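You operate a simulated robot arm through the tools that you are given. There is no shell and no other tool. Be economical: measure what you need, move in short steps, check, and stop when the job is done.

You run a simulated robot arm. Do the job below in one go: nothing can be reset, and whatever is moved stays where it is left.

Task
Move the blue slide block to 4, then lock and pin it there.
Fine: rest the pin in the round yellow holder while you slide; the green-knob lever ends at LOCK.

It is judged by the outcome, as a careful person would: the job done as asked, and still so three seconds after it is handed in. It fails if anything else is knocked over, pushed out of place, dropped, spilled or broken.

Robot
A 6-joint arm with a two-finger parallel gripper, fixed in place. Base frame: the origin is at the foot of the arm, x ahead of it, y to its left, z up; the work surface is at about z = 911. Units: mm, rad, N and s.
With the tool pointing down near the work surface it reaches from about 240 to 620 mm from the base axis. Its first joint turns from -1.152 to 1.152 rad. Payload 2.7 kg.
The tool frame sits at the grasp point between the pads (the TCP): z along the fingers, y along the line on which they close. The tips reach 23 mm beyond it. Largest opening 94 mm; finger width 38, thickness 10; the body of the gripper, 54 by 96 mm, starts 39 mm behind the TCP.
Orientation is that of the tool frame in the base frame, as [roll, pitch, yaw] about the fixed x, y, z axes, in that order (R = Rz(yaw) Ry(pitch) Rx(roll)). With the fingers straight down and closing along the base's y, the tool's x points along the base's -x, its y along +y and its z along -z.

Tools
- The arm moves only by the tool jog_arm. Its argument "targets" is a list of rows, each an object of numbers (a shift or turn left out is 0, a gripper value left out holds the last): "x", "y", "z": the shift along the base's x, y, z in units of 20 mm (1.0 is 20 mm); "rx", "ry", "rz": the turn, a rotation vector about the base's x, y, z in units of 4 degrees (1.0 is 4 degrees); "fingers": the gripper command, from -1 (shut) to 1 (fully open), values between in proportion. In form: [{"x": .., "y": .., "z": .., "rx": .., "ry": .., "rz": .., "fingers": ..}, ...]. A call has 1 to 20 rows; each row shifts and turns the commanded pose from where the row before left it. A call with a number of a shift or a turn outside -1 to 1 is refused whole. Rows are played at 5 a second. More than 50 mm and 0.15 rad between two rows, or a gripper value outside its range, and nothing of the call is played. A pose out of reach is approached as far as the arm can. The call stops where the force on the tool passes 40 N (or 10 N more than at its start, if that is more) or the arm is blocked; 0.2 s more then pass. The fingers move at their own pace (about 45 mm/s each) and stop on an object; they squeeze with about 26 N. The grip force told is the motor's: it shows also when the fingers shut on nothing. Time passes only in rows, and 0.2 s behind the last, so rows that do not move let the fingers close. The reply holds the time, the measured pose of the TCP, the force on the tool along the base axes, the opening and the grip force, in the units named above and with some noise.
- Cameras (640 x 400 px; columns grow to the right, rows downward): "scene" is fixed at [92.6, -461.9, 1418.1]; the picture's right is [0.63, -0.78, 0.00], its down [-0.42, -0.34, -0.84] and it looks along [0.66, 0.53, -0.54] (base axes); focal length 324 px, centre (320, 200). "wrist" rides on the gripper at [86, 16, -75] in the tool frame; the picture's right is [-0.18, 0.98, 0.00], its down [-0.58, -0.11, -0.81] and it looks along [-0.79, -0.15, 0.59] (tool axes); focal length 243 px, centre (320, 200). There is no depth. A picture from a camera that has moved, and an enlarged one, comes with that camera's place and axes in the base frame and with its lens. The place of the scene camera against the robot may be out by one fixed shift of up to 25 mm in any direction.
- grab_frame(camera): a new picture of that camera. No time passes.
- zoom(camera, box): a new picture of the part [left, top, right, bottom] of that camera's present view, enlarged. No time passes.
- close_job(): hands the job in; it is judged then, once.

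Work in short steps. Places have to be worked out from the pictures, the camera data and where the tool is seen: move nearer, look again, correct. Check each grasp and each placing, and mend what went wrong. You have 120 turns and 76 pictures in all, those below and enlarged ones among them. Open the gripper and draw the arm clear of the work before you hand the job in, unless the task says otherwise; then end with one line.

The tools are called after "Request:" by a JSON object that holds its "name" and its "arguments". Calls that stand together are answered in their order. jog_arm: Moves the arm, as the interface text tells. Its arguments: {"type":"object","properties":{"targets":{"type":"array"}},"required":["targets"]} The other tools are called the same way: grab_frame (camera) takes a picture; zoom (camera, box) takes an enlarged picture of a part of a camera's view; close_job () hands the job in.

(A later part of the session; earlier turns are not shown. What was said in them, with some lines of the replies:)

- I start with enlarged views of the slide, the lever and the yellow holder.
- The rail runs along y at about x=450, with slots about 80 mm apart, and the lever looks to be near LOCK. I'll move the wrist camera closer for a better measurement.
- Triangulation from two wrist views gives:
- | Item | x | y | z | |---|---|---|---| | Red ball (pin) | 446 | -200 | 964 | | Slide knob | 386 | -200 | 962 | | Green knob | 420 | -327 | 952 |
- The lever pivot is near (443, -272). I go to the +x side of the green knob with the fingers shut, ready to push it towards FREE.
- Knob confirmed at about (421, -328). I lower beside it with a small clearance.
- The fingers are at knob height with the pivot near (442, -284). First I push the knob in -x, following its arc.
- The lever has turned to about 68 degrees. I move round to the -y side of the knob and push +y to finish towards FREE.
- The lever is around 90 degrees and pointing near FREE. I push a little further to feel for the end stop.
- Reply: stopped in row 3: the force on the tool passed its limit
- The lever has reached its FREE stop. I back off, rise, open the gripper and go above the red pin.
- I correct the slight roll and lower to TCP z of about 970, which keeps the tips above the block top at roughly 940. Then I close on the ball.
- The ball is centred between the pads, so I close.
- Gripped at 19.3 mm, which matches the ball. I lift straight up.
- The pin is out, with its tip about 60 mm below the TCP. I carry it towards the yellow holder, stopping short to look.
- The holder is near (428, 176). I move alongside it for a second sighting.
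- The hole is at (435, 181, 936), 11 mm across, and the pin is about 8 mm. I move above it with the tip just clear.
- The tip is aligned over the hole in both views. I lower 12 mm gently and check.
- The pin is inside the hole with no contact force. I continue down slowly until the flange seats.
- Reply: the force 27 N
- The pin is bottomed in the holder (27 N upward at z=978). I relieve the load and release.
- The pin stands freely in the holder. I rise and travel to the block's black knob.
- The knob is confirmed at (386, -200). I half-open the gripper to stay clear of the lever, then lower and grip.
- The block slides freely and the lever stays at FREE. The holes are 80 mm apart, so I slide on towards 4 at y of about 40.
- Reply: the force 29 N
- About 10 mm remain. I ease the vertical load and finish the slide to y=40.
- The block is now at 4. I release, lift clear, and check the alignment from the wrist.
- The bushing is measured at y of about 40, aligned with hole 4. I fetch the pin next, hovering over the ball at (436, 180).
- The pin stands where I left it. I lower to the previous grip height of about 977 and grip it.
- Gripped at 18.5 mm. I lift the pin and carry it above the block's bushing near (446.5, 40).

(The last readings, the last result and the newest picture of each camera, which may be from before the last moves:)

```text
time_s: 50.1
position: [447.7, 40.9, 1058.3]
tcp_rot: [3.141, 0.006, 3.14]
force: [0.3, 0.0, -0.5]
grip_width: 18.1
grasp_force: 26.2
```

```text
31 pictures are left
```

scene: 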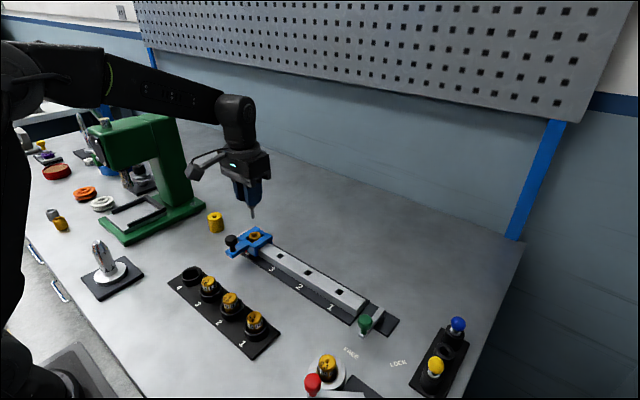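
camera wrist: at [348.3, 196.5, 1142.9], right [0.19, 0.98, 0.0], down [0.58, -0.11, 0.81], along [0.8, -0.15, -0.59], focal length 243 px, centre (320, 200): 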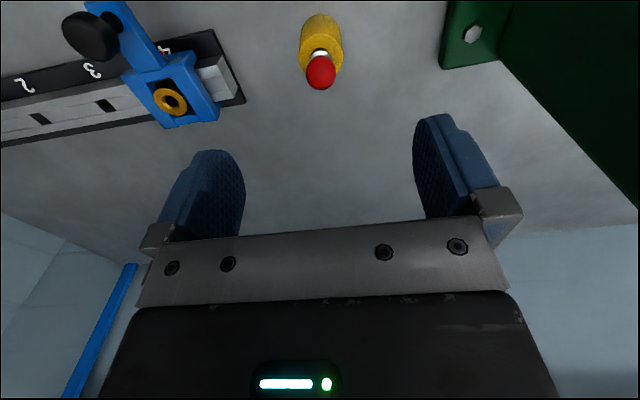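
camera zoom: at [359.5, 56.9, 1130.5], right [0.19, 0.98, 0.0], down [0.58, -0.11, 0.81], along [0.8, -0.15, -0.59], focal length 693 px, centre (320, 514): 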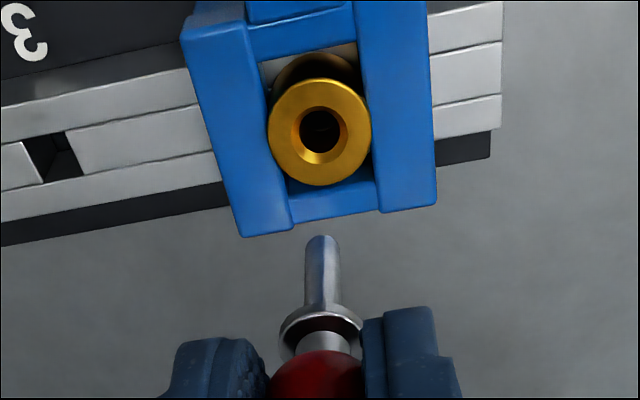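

The pin's y is aligned. I lower to just above the bushing and check x.

Request:
{"name": "jog_arm", "arguments": {"targets": [{"z": -0.8}, {"z": -0.7}, {"z": -0.6}, {}]}}

Request:
{"name": "zoom", "arguments": {"camera": "wrist", "box": [240, 60, 400, 160]}}

Request:
{"name": "zoom", "arguments": {"camera": "scene", "box": [220, 190, 300, 270]}}

```text
time_s: 51.1
position: [447.0, 39.7, 1014.8]
tcp_rot: [3.141, 0.007, 3.14]
force: [-0.7, -0.2, -0.8]
grip_width: 18.3
grasp_force: 26.1
```

```text
4.00 times, centred on (320, 110) of wrist
camera zoom: at [358.5, 55.6, 1087.5], right [0.19, 0.98, 0.0], down [0.58, -0.11, 0.81], along [0.8, -0.15, -0.59], focal length 970 px, centre (320, 560)
```

zoom: 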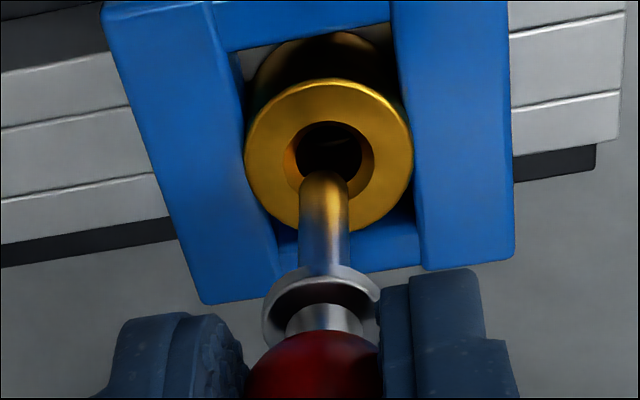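

```text
5.00 times, centred on (260, 230) of scene
camera zoom: at [92.6, -461.9, 1418.1], right [0.63, -0.78, 0.0], down [-0.42, -0.34, -0.84], along [0.66, 0.53, -0.54], focal length 1622 px, centre (620, 50)
```

zoom: 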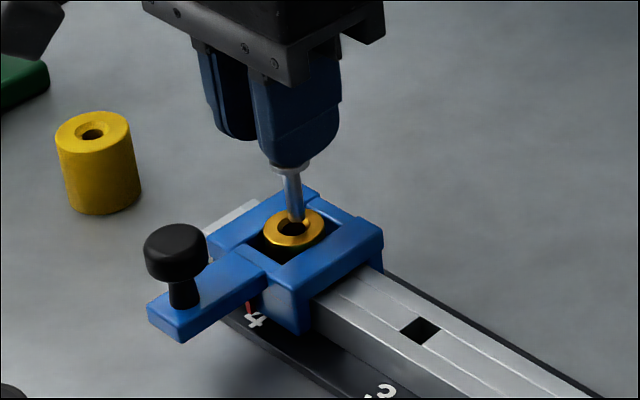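

The pin sits about 1.5 mm too far in +x and -y relative to the hole. I correct that and lower a little.

Request:
{"name": "jog_arm", "arguments": {"targets": [{"x": -0.07, "y": 0.075}, {}, {"z": -0.15}, {}]}}

Request:
{"name": "zoom", "arguments": {"camera": "wrist", "box": [240, 60, 400, 160]}}

Request:
{"name": "zoom", "arguments": {"camera": "scene", "box": [235, 200, 285, 250]}}

```text
time_s: 52.1
position: [444.6, 39.9, 1012.4]
tcp_rot: [-3.141, 0.008, 3.138]
force: [-0.6, -0.1, -0.3]
grip_width: 18.4
grasp_force: 26.1
```

```text
4.00 times, centred on (320, 110) of wrist
camera zoom: at [357.7, 57.3, 1084.8], right [0.19, 0.98, 0.0], down [0.58, -0.11, 0.81], along [0.8, -0.15, -0.59], focal length 970 px, centre (320, 560)
```

zoom: 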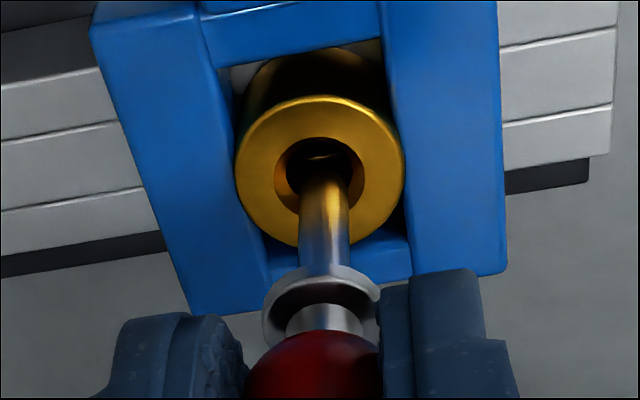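

```text
8.00 times, centred on (260, 225) of scene
camera zoom: at [92.6, -461.9, 1418.1], right [0.63, -0.78, 0.0], down [-0.42, -0.34, -0.84], along [0.66, 0.53, -0.54], focal length 2595 px, centre (800, 0)
```

zoom: 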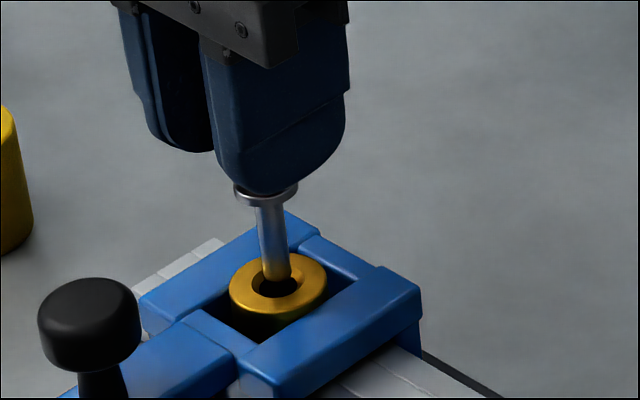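

Alignment is now within about 0.5 mm. I lower slowly into the bushing.

Request:
{"name": "jog_arm", "arguments": {"targets": [{"y": -0.025, "z": -0.15}, {"z": -0.15}, {"z": -0.15}, {"z": -0.15}, {}]}}

Request:
{"name": "zoom", "arguments": {"camera": "wrist", "box": [240, 60, 400, 160]}}

```text
time_s: 53.4
position: [446.0, 40.5, 999.0]
tcp_rot: [3.141, 0.004, 3.138]
force: [-0.5, -0.1, 0.9]
grip_width: 18.4
grasp_force: 26.1
```

```text
4.00 times, centred on (320, 110) of wrist
camera zoom: at [357.3, 56.9, 1072.6], right [0.19, 0.98, 0.0], down [0.58, -0.11, 0.81], along [0.8, -0.15, -0.59], focal length 970 px, centre (320, 560)
```

zoom: 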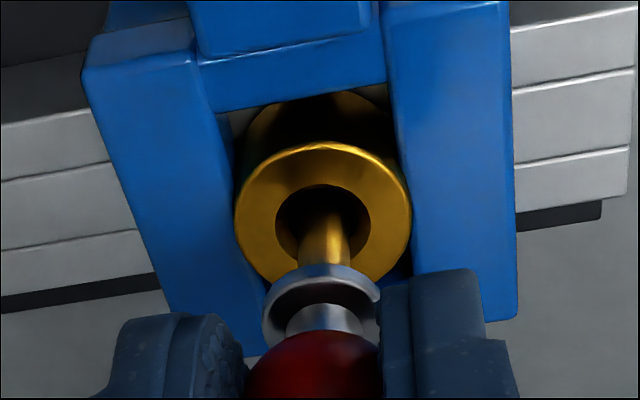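

The tip is inside the bushing with no side load. I continue down to the seated height of about 969.

Request:
{"name": "jog_arm", "arguments": {"targets": [{"z": -0.2}, {"z": -0.2}, {"z": -0.2}, {"z": -0.2}, {"z": -0.2}, {"z": -0.2}, {"z": -0.15}, {"z": -0.1}, {}]}}

Request:
{"name": "zoom", "arguments": {"camera": "wrist", "box": [240, 60, 400, 160]}}

```text
time_s: 55.4
position: [444.6, 39.8, 969.6]
tcp_rot: [3.141, 0.009, 3.141]
force: [7.1, 0.5, 17.0]
grip_width: 18.7
grasp_force: 25.7
```

```text
4.00 times, centred on (320, 110) of wrist
camera zoom: at [357.9, 57.0, 1044.5], right [0.19, 0.98, 0.0], down [0.57, -0.11, 0.81], along [0.8, -0.15, -0.58], focal length 970 px, centre (320, 560)
```

zoom: 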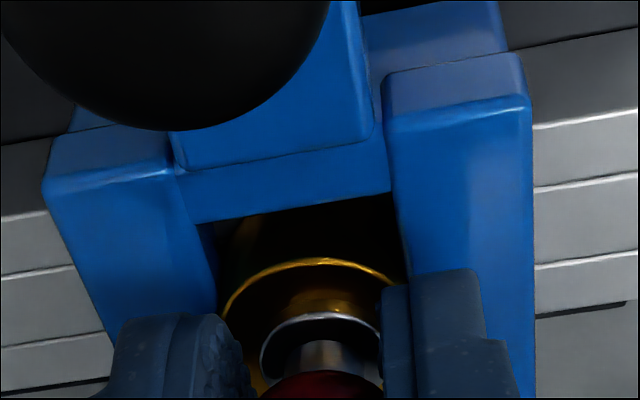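

There is contact at 17 N near the seated height. I press slightly further to see whether it is fully down.

Request:
{"name": "jog_arm", "arguments": {"targets": [{"z": -0.08}, {"z": -0.06}, {}]}}

Request:
{"name": "zoom", "arguments": {"camera": "scene", "box": [235, 200, 285, 250]}}

```text
time_s: 56.1
position: [445.0, 40.6, 968.8]
tcp_rot: [-3.14, 0.005, 3.141]
force: [4.4, 0.8, 18.0]
grip_width: 18.5
grasp_force: 26.3
```

```text
8.00 times, centred on (260, 225) of scene
camera zoom: at [92.4, -461.9, 1418.1], right [0.63, -0.78, 0.0], down [-0.41, -0.34, -0.84], along [0.66, 0.53, -0.53], focal length 2595 px, centre (800, 0)
```

zoom: 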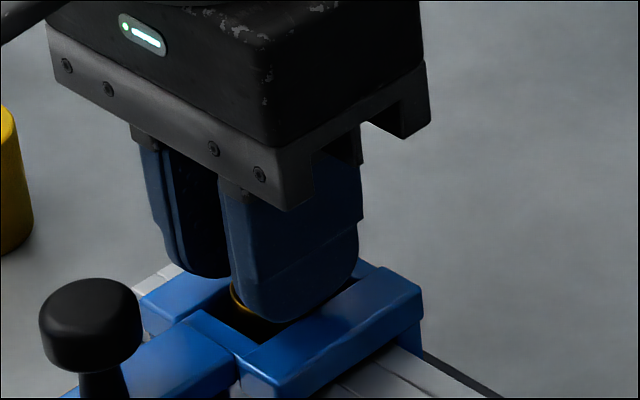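

I ease the load, release, rise and inspect how the pin is seated.

Request:
{"name": "jog_arm", "arguments": {"targets": [{"z": 0.1}, {"fingers": -0.3}, {"fingers": 1}, {}, {}, {"z": 1}, {"z": 1}, {"z": 1}, {"z": 1}, {}]}}

Request:
{"name": "zoom", "arguments": {"camera": "wrist", "box": [240, 20, 400, 140]}}

Request:
{"name": "zoom", "arguments": {"camera": "scene", "box": [220, 200, 290, 260]}}

```text
time_s: 58.4
position: [444.6, 40.9, 1049.5]
tcp_rot: [3.141, 0.006, 3.139]
force: [0.1, 0.3, 0.0]
grip_width: 93.9
grasp_force: 0.0
```

```text
3.33 times, centred on (320, 80) of wrist
camera zoom: at [357.6, 57.7, 1123.0], right [0.19, 0.98, 0.0], down [0.58, -0.11, 0.81], along [0.8, -0.15, -0.59], focal length 809 px, centre (320, 600)
```

zoom: 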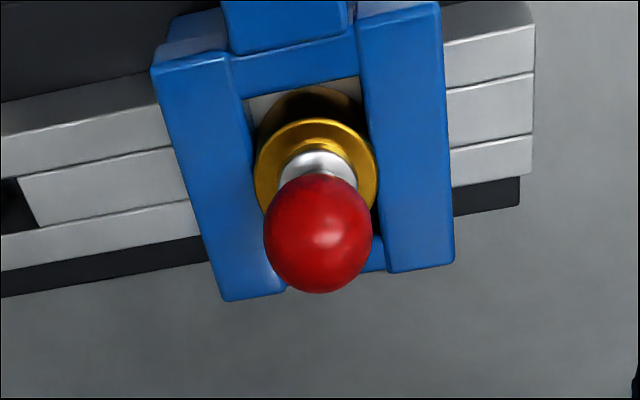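

```text
6.67 times, centred on (255, 230) of scene
camera zoom: at [92.6, -461.9, 1418.1], right [0.63, -0.78, 0.0], down [-0.42, -0.34, -0.84], along [0.66, 0.53, -0.54], focal length 2162 px, centre (753, 0)
```

zoom: 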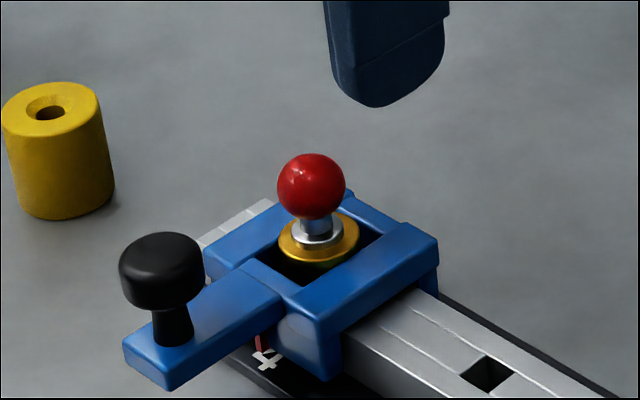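

The pin is seated at the same height as at the start (ball z of about 964), and the pointer is at 4. Next I travel to the lever with the fingers shut, to the +y side of the green knob.

Request:
{"name": "jog_arm", "arguments": {"targets": [{"z": 0.5, "fingers": -1}, {"y": -1}, {"y": -1}, {"y": -1}, {"y": -1}, {"y": -1}, {"y": -1}, {"y": -1}, {"y": -1}, {"y": -1}, {"x": -0.5, "y": -1}, {"x": -0.5, "y": -1}, {"x": -0.5, "y": -1}, {"x": -0.5, "y": -1}, {"x": -0.2, "y": -1}, {}]}}

Request:
{"name": "grab_frame", "arguments": {"camera": "wrist"}}

```text
time_s: 61.8
position: [400.4, -241.1, 1059.2]
tcp_rot: [3.141, 0.008, 3.141]
force: [0.6, -0.3, -0.2]
grip_width: 0.0
grasp_force: 26.1
```

```text
21 pictures are left
camera wrist: at [313.4, -223.8, 1131.8], right [0.19, 0.98, 0.0], down [0.58, -0.11, 0.81], along [0.8, -0.15, -0.59], focal length 243 px, centre (320, 200)
```

wrist: 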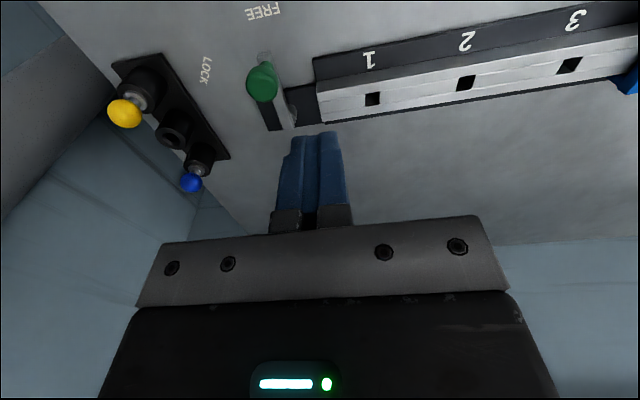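

Knob at (401, -284), so there is clearance. I lower to z=963 and push in -y along the arc.

Request:
{"name": "jog_arm", "arguments": {"targets": [{"z": -1}, {"z": -1}, {"z": -1}, {"z": -1}, {"z": -0.8}, {}, {"y": -0.5}, {"y": -0.5}, {"y": -0.3}, {"y": -0.3}, {"y": -0.3}, {}]}}

Request:
{"name": "grab_frame", "arguments": {"camera": "wrist"}}

```text
time_s: 64.3
position: [399.9, -277.5, 963.7]
tcp_rot: [3.14, 0.006, 3.14]
force: [1.2, 0.0, 0.1]
grip_width: 0.0
grasp_force: 25.8
```

```text
20 pictures are left
camera wrist: at [312.9, -260.7, 1036.9], right [0.19, 0.98, 0.0], down [0.58, -0.11, 0.81], along [0.8, -0.15, -0.59], focal length 243 px, centre (320, 200)
```

wrist: 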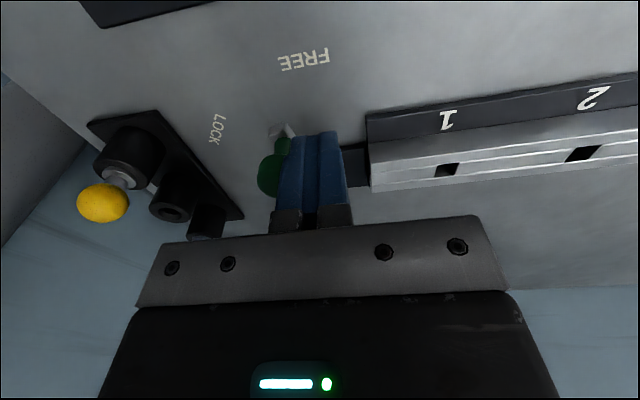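

The lever is turning. I continue in -y, then will finish with a +x push from the -x side.

Request:
{"name": "jog_arm", "arguments": {"targets": [{"y": -0.25}, {"y": -0.25, "x": 0.1}, {"y": -0.2, "x": 0.1}, {}]}}

Request:
{"name": "grab_frame", "arguments": {"camera": "wrist"}}

```text
time_s: 65.3
position: [405.7, -290.0, 963.0]
tcp_rot: [3.141, 0.007, 3.141]
force: [0.2, -0.1, -0.4]
grip_width: 0.1
grasp_force: 26.0
```

```text
19 pictures are left
camera wrist: at [317.4, -274.6, 1037.1], right [0.19, 0.98, 0.0], down [0.58, -0.11, 0.81], along [0.8, -0.15, -0.59], focal length 243 px, centre (320, 200)
```

wrist: 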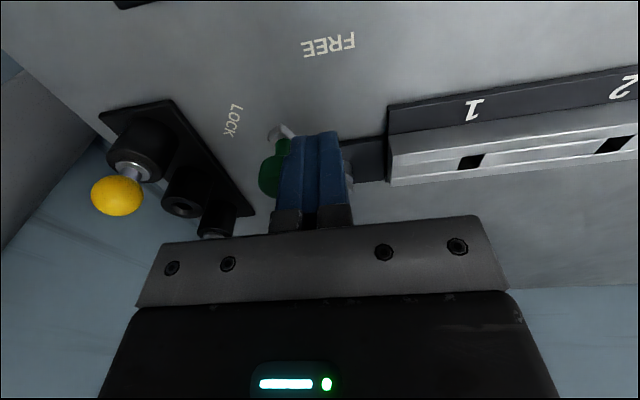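

The finger clears the lever arm, so I keep following the arc (+x and -y) towards the LOCK stop.

Request:
{"name": "jog_arm", "arguments": {"targets": [{"x": 0.2, "y": -0.2}, {"x": 0.2, "y": -0.2}, {"x": 0.2, "y": -0.2}, {"x": 0.15, "y": -0.15}, {}]}}

Request:
{"name": "grab_frame", "arguments": {"camera": "wrist"}}

```text
time_s: 66.5
position: [419.7, -306.0, 963.9]
tcp_rot: [3.141, 0.004, 3.139]
force: [-0.9, 2.8, 1.3]
grip_width: 0.0
grasp_force: 25.8
```

```text
18 pictures are left
camera wrist: at [332.2, -290.0, 1037.3], right [0.19, 0.98, 0.0], down [0.58, -0.11, 0.81], along [0.8, -0.15, -0.59], focal length 243 px, centre (320, 200)
```

wrist: 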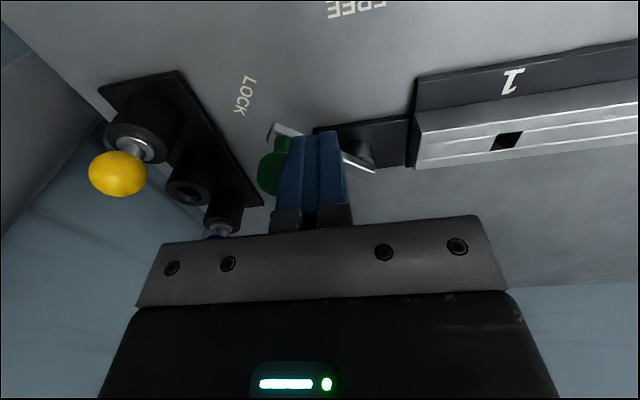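

Nearly there. I push gently further to feel the LOCK stop.

Request:
{"name": "jog_arm", "arguments": {"targets": [{"x": 0.1, "y": -0.1}, {"x": 0.1, "y": -0.1}, {"x": 0.1, "y": -0.1}, {"x": 0.1, "y": -0.1}, {}]}}

Request:
{"name": "zoom", "arguments": {"camera": "scene", "box": [320, 260, 460, 380]}}

```text
time_s: 67.2
position: [421.2, -307.3, 963.1]
tcp_rot: [3.13, -0.007, 3.141]
force: [-6.5, 10.7, 5.2]
grip_width: 0.4
grasp_force: 25.8
stopped in row 3: the force on the tool passed its limit (the readings are from after the stop); the commanded pose is now the measured one
```

```text
3.33 times, centred on (390, 320) of scene
camera zoom: at [92.3, -461.5, 1418.2], right [0.63, -0.78, 0.0], down [-0.41, -0.34, -0.84], along [0.66, 0.53, -0.54], focal length 1081 px, centre (87, -200)
```

zoom: 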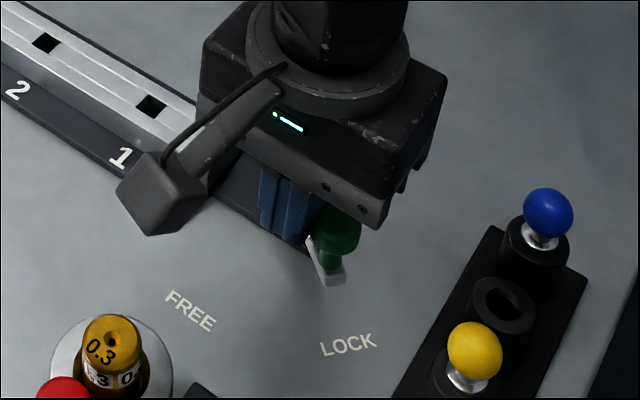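

The stop is reached and the lever end is back at its original locked place. I back off, rise, open and clear the work.

Request:
{"name": "jog_arm", "arguments": {"targets": [{"x": -0.1, "y": 0.3}, {"z": 0.5}, {"z": 1}, {"z": 1}, {"z": 1}, {"z": 1}, {"z": 1, "fingers": 1}, {"x": -0.8, "y": 1, "z": 0.5}, {"x": -0.8, "y": 1, "z": 0.5}, {"x": -0.8, "y": 1}, {}, {}]}}

Request:
{"name": "grab_frame", "arguments": {"camera": "scene"}}

Request:
{"name": "grab_frame", "arguments": {"camera": "wrist"}}

```text
time_s: 69.8
position: [371.5, -243.3, 1091.3]
tcp_rot: [3.131, -0.005, 3.14]
force: [0.0, 0.3, -0.5]
grip_width: 93.7
grasp_force: 0.2
```

```text
16 pictures are left
```

scene: 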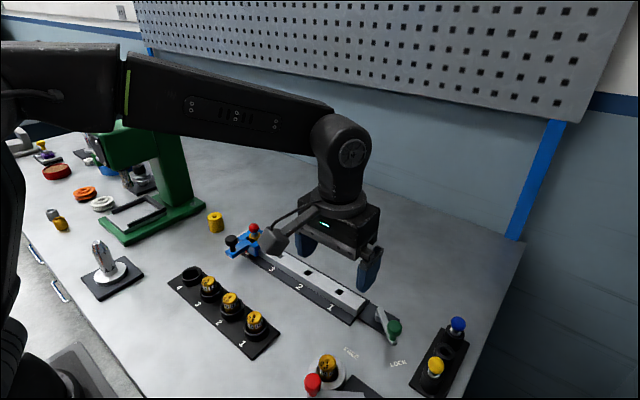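

```text
15 pictures are left
camera wrist: at [285.0, -226.8, 1166.0], right [0.19, 0.98, 0.01], down [0.58, -0.12, 0.8], along [0.79, -0.14, -0.6], focal length 243 px, centre (320, 200)
```

wrist: 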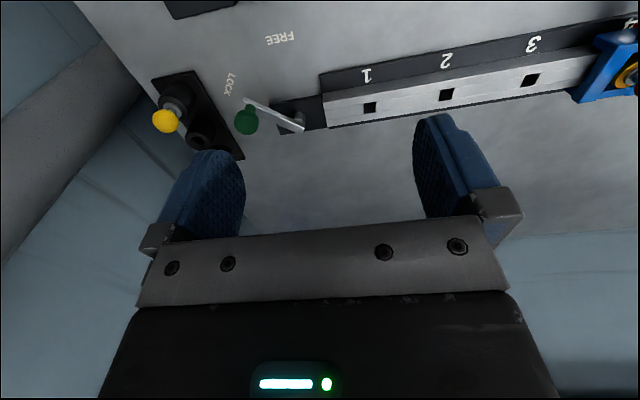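

The lever is back at LOCK, with the knob at the same scene pixel as at the start. One last close look at the pinned block and the lever.

Request:
{"name": "zoom", "arguments": {"camera": "scene", "box": [200, 200, 290, 270]}}

Request:
{"name": "zoom", "arguments": {"camera": "scene", "box": [290, 250, 490, 400]}}

```text
5.71 times, centred on (245, 235) of scene
camera zoom: at [92.6, -461.9, 1418.1], right [0.63, -0.78, 0.0], down [-0.42, -0.34, -0.84], along [0.66, 0.53, -0.54], focal length 1853 px, centre (749, 0)
```

zoom: 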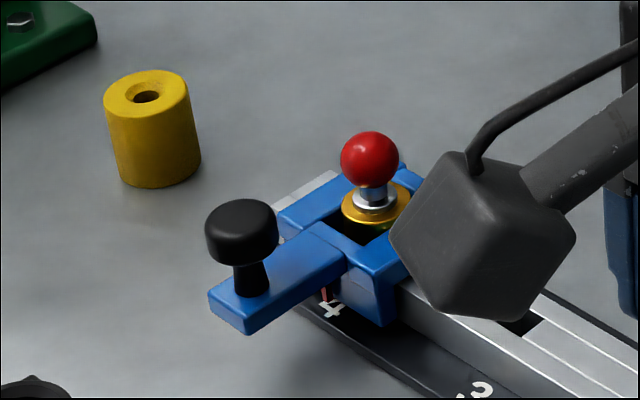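

```text
2.67 times, centred on (390, 325) of scene
camera zoom: at [92.6, -461.9, 1418.1], right [0.63, -0.78, 0.0], down [-0.42, -0.34, -0.84], along [0.66, 0.53, -0.54], focal length 865 px, centre (133, -133)
```

zoom: 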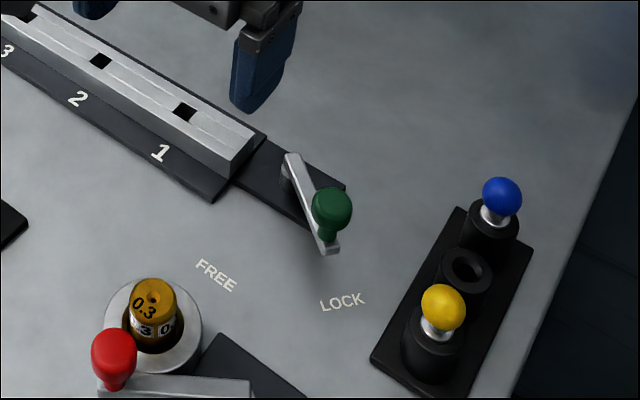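

The block is at 4 with the pin seated, the lever matches its initial LOCK position, and nothing else has moved. The arm is clear with the gripper open, so I hand in.

Request:
{"name": "close_job", "arguments": {}}

```text
The job is handed in.
```

The blue slide block is at 4, pinned, and the green-knob lever is back at LOCK; the arm is clear with the gripper open.
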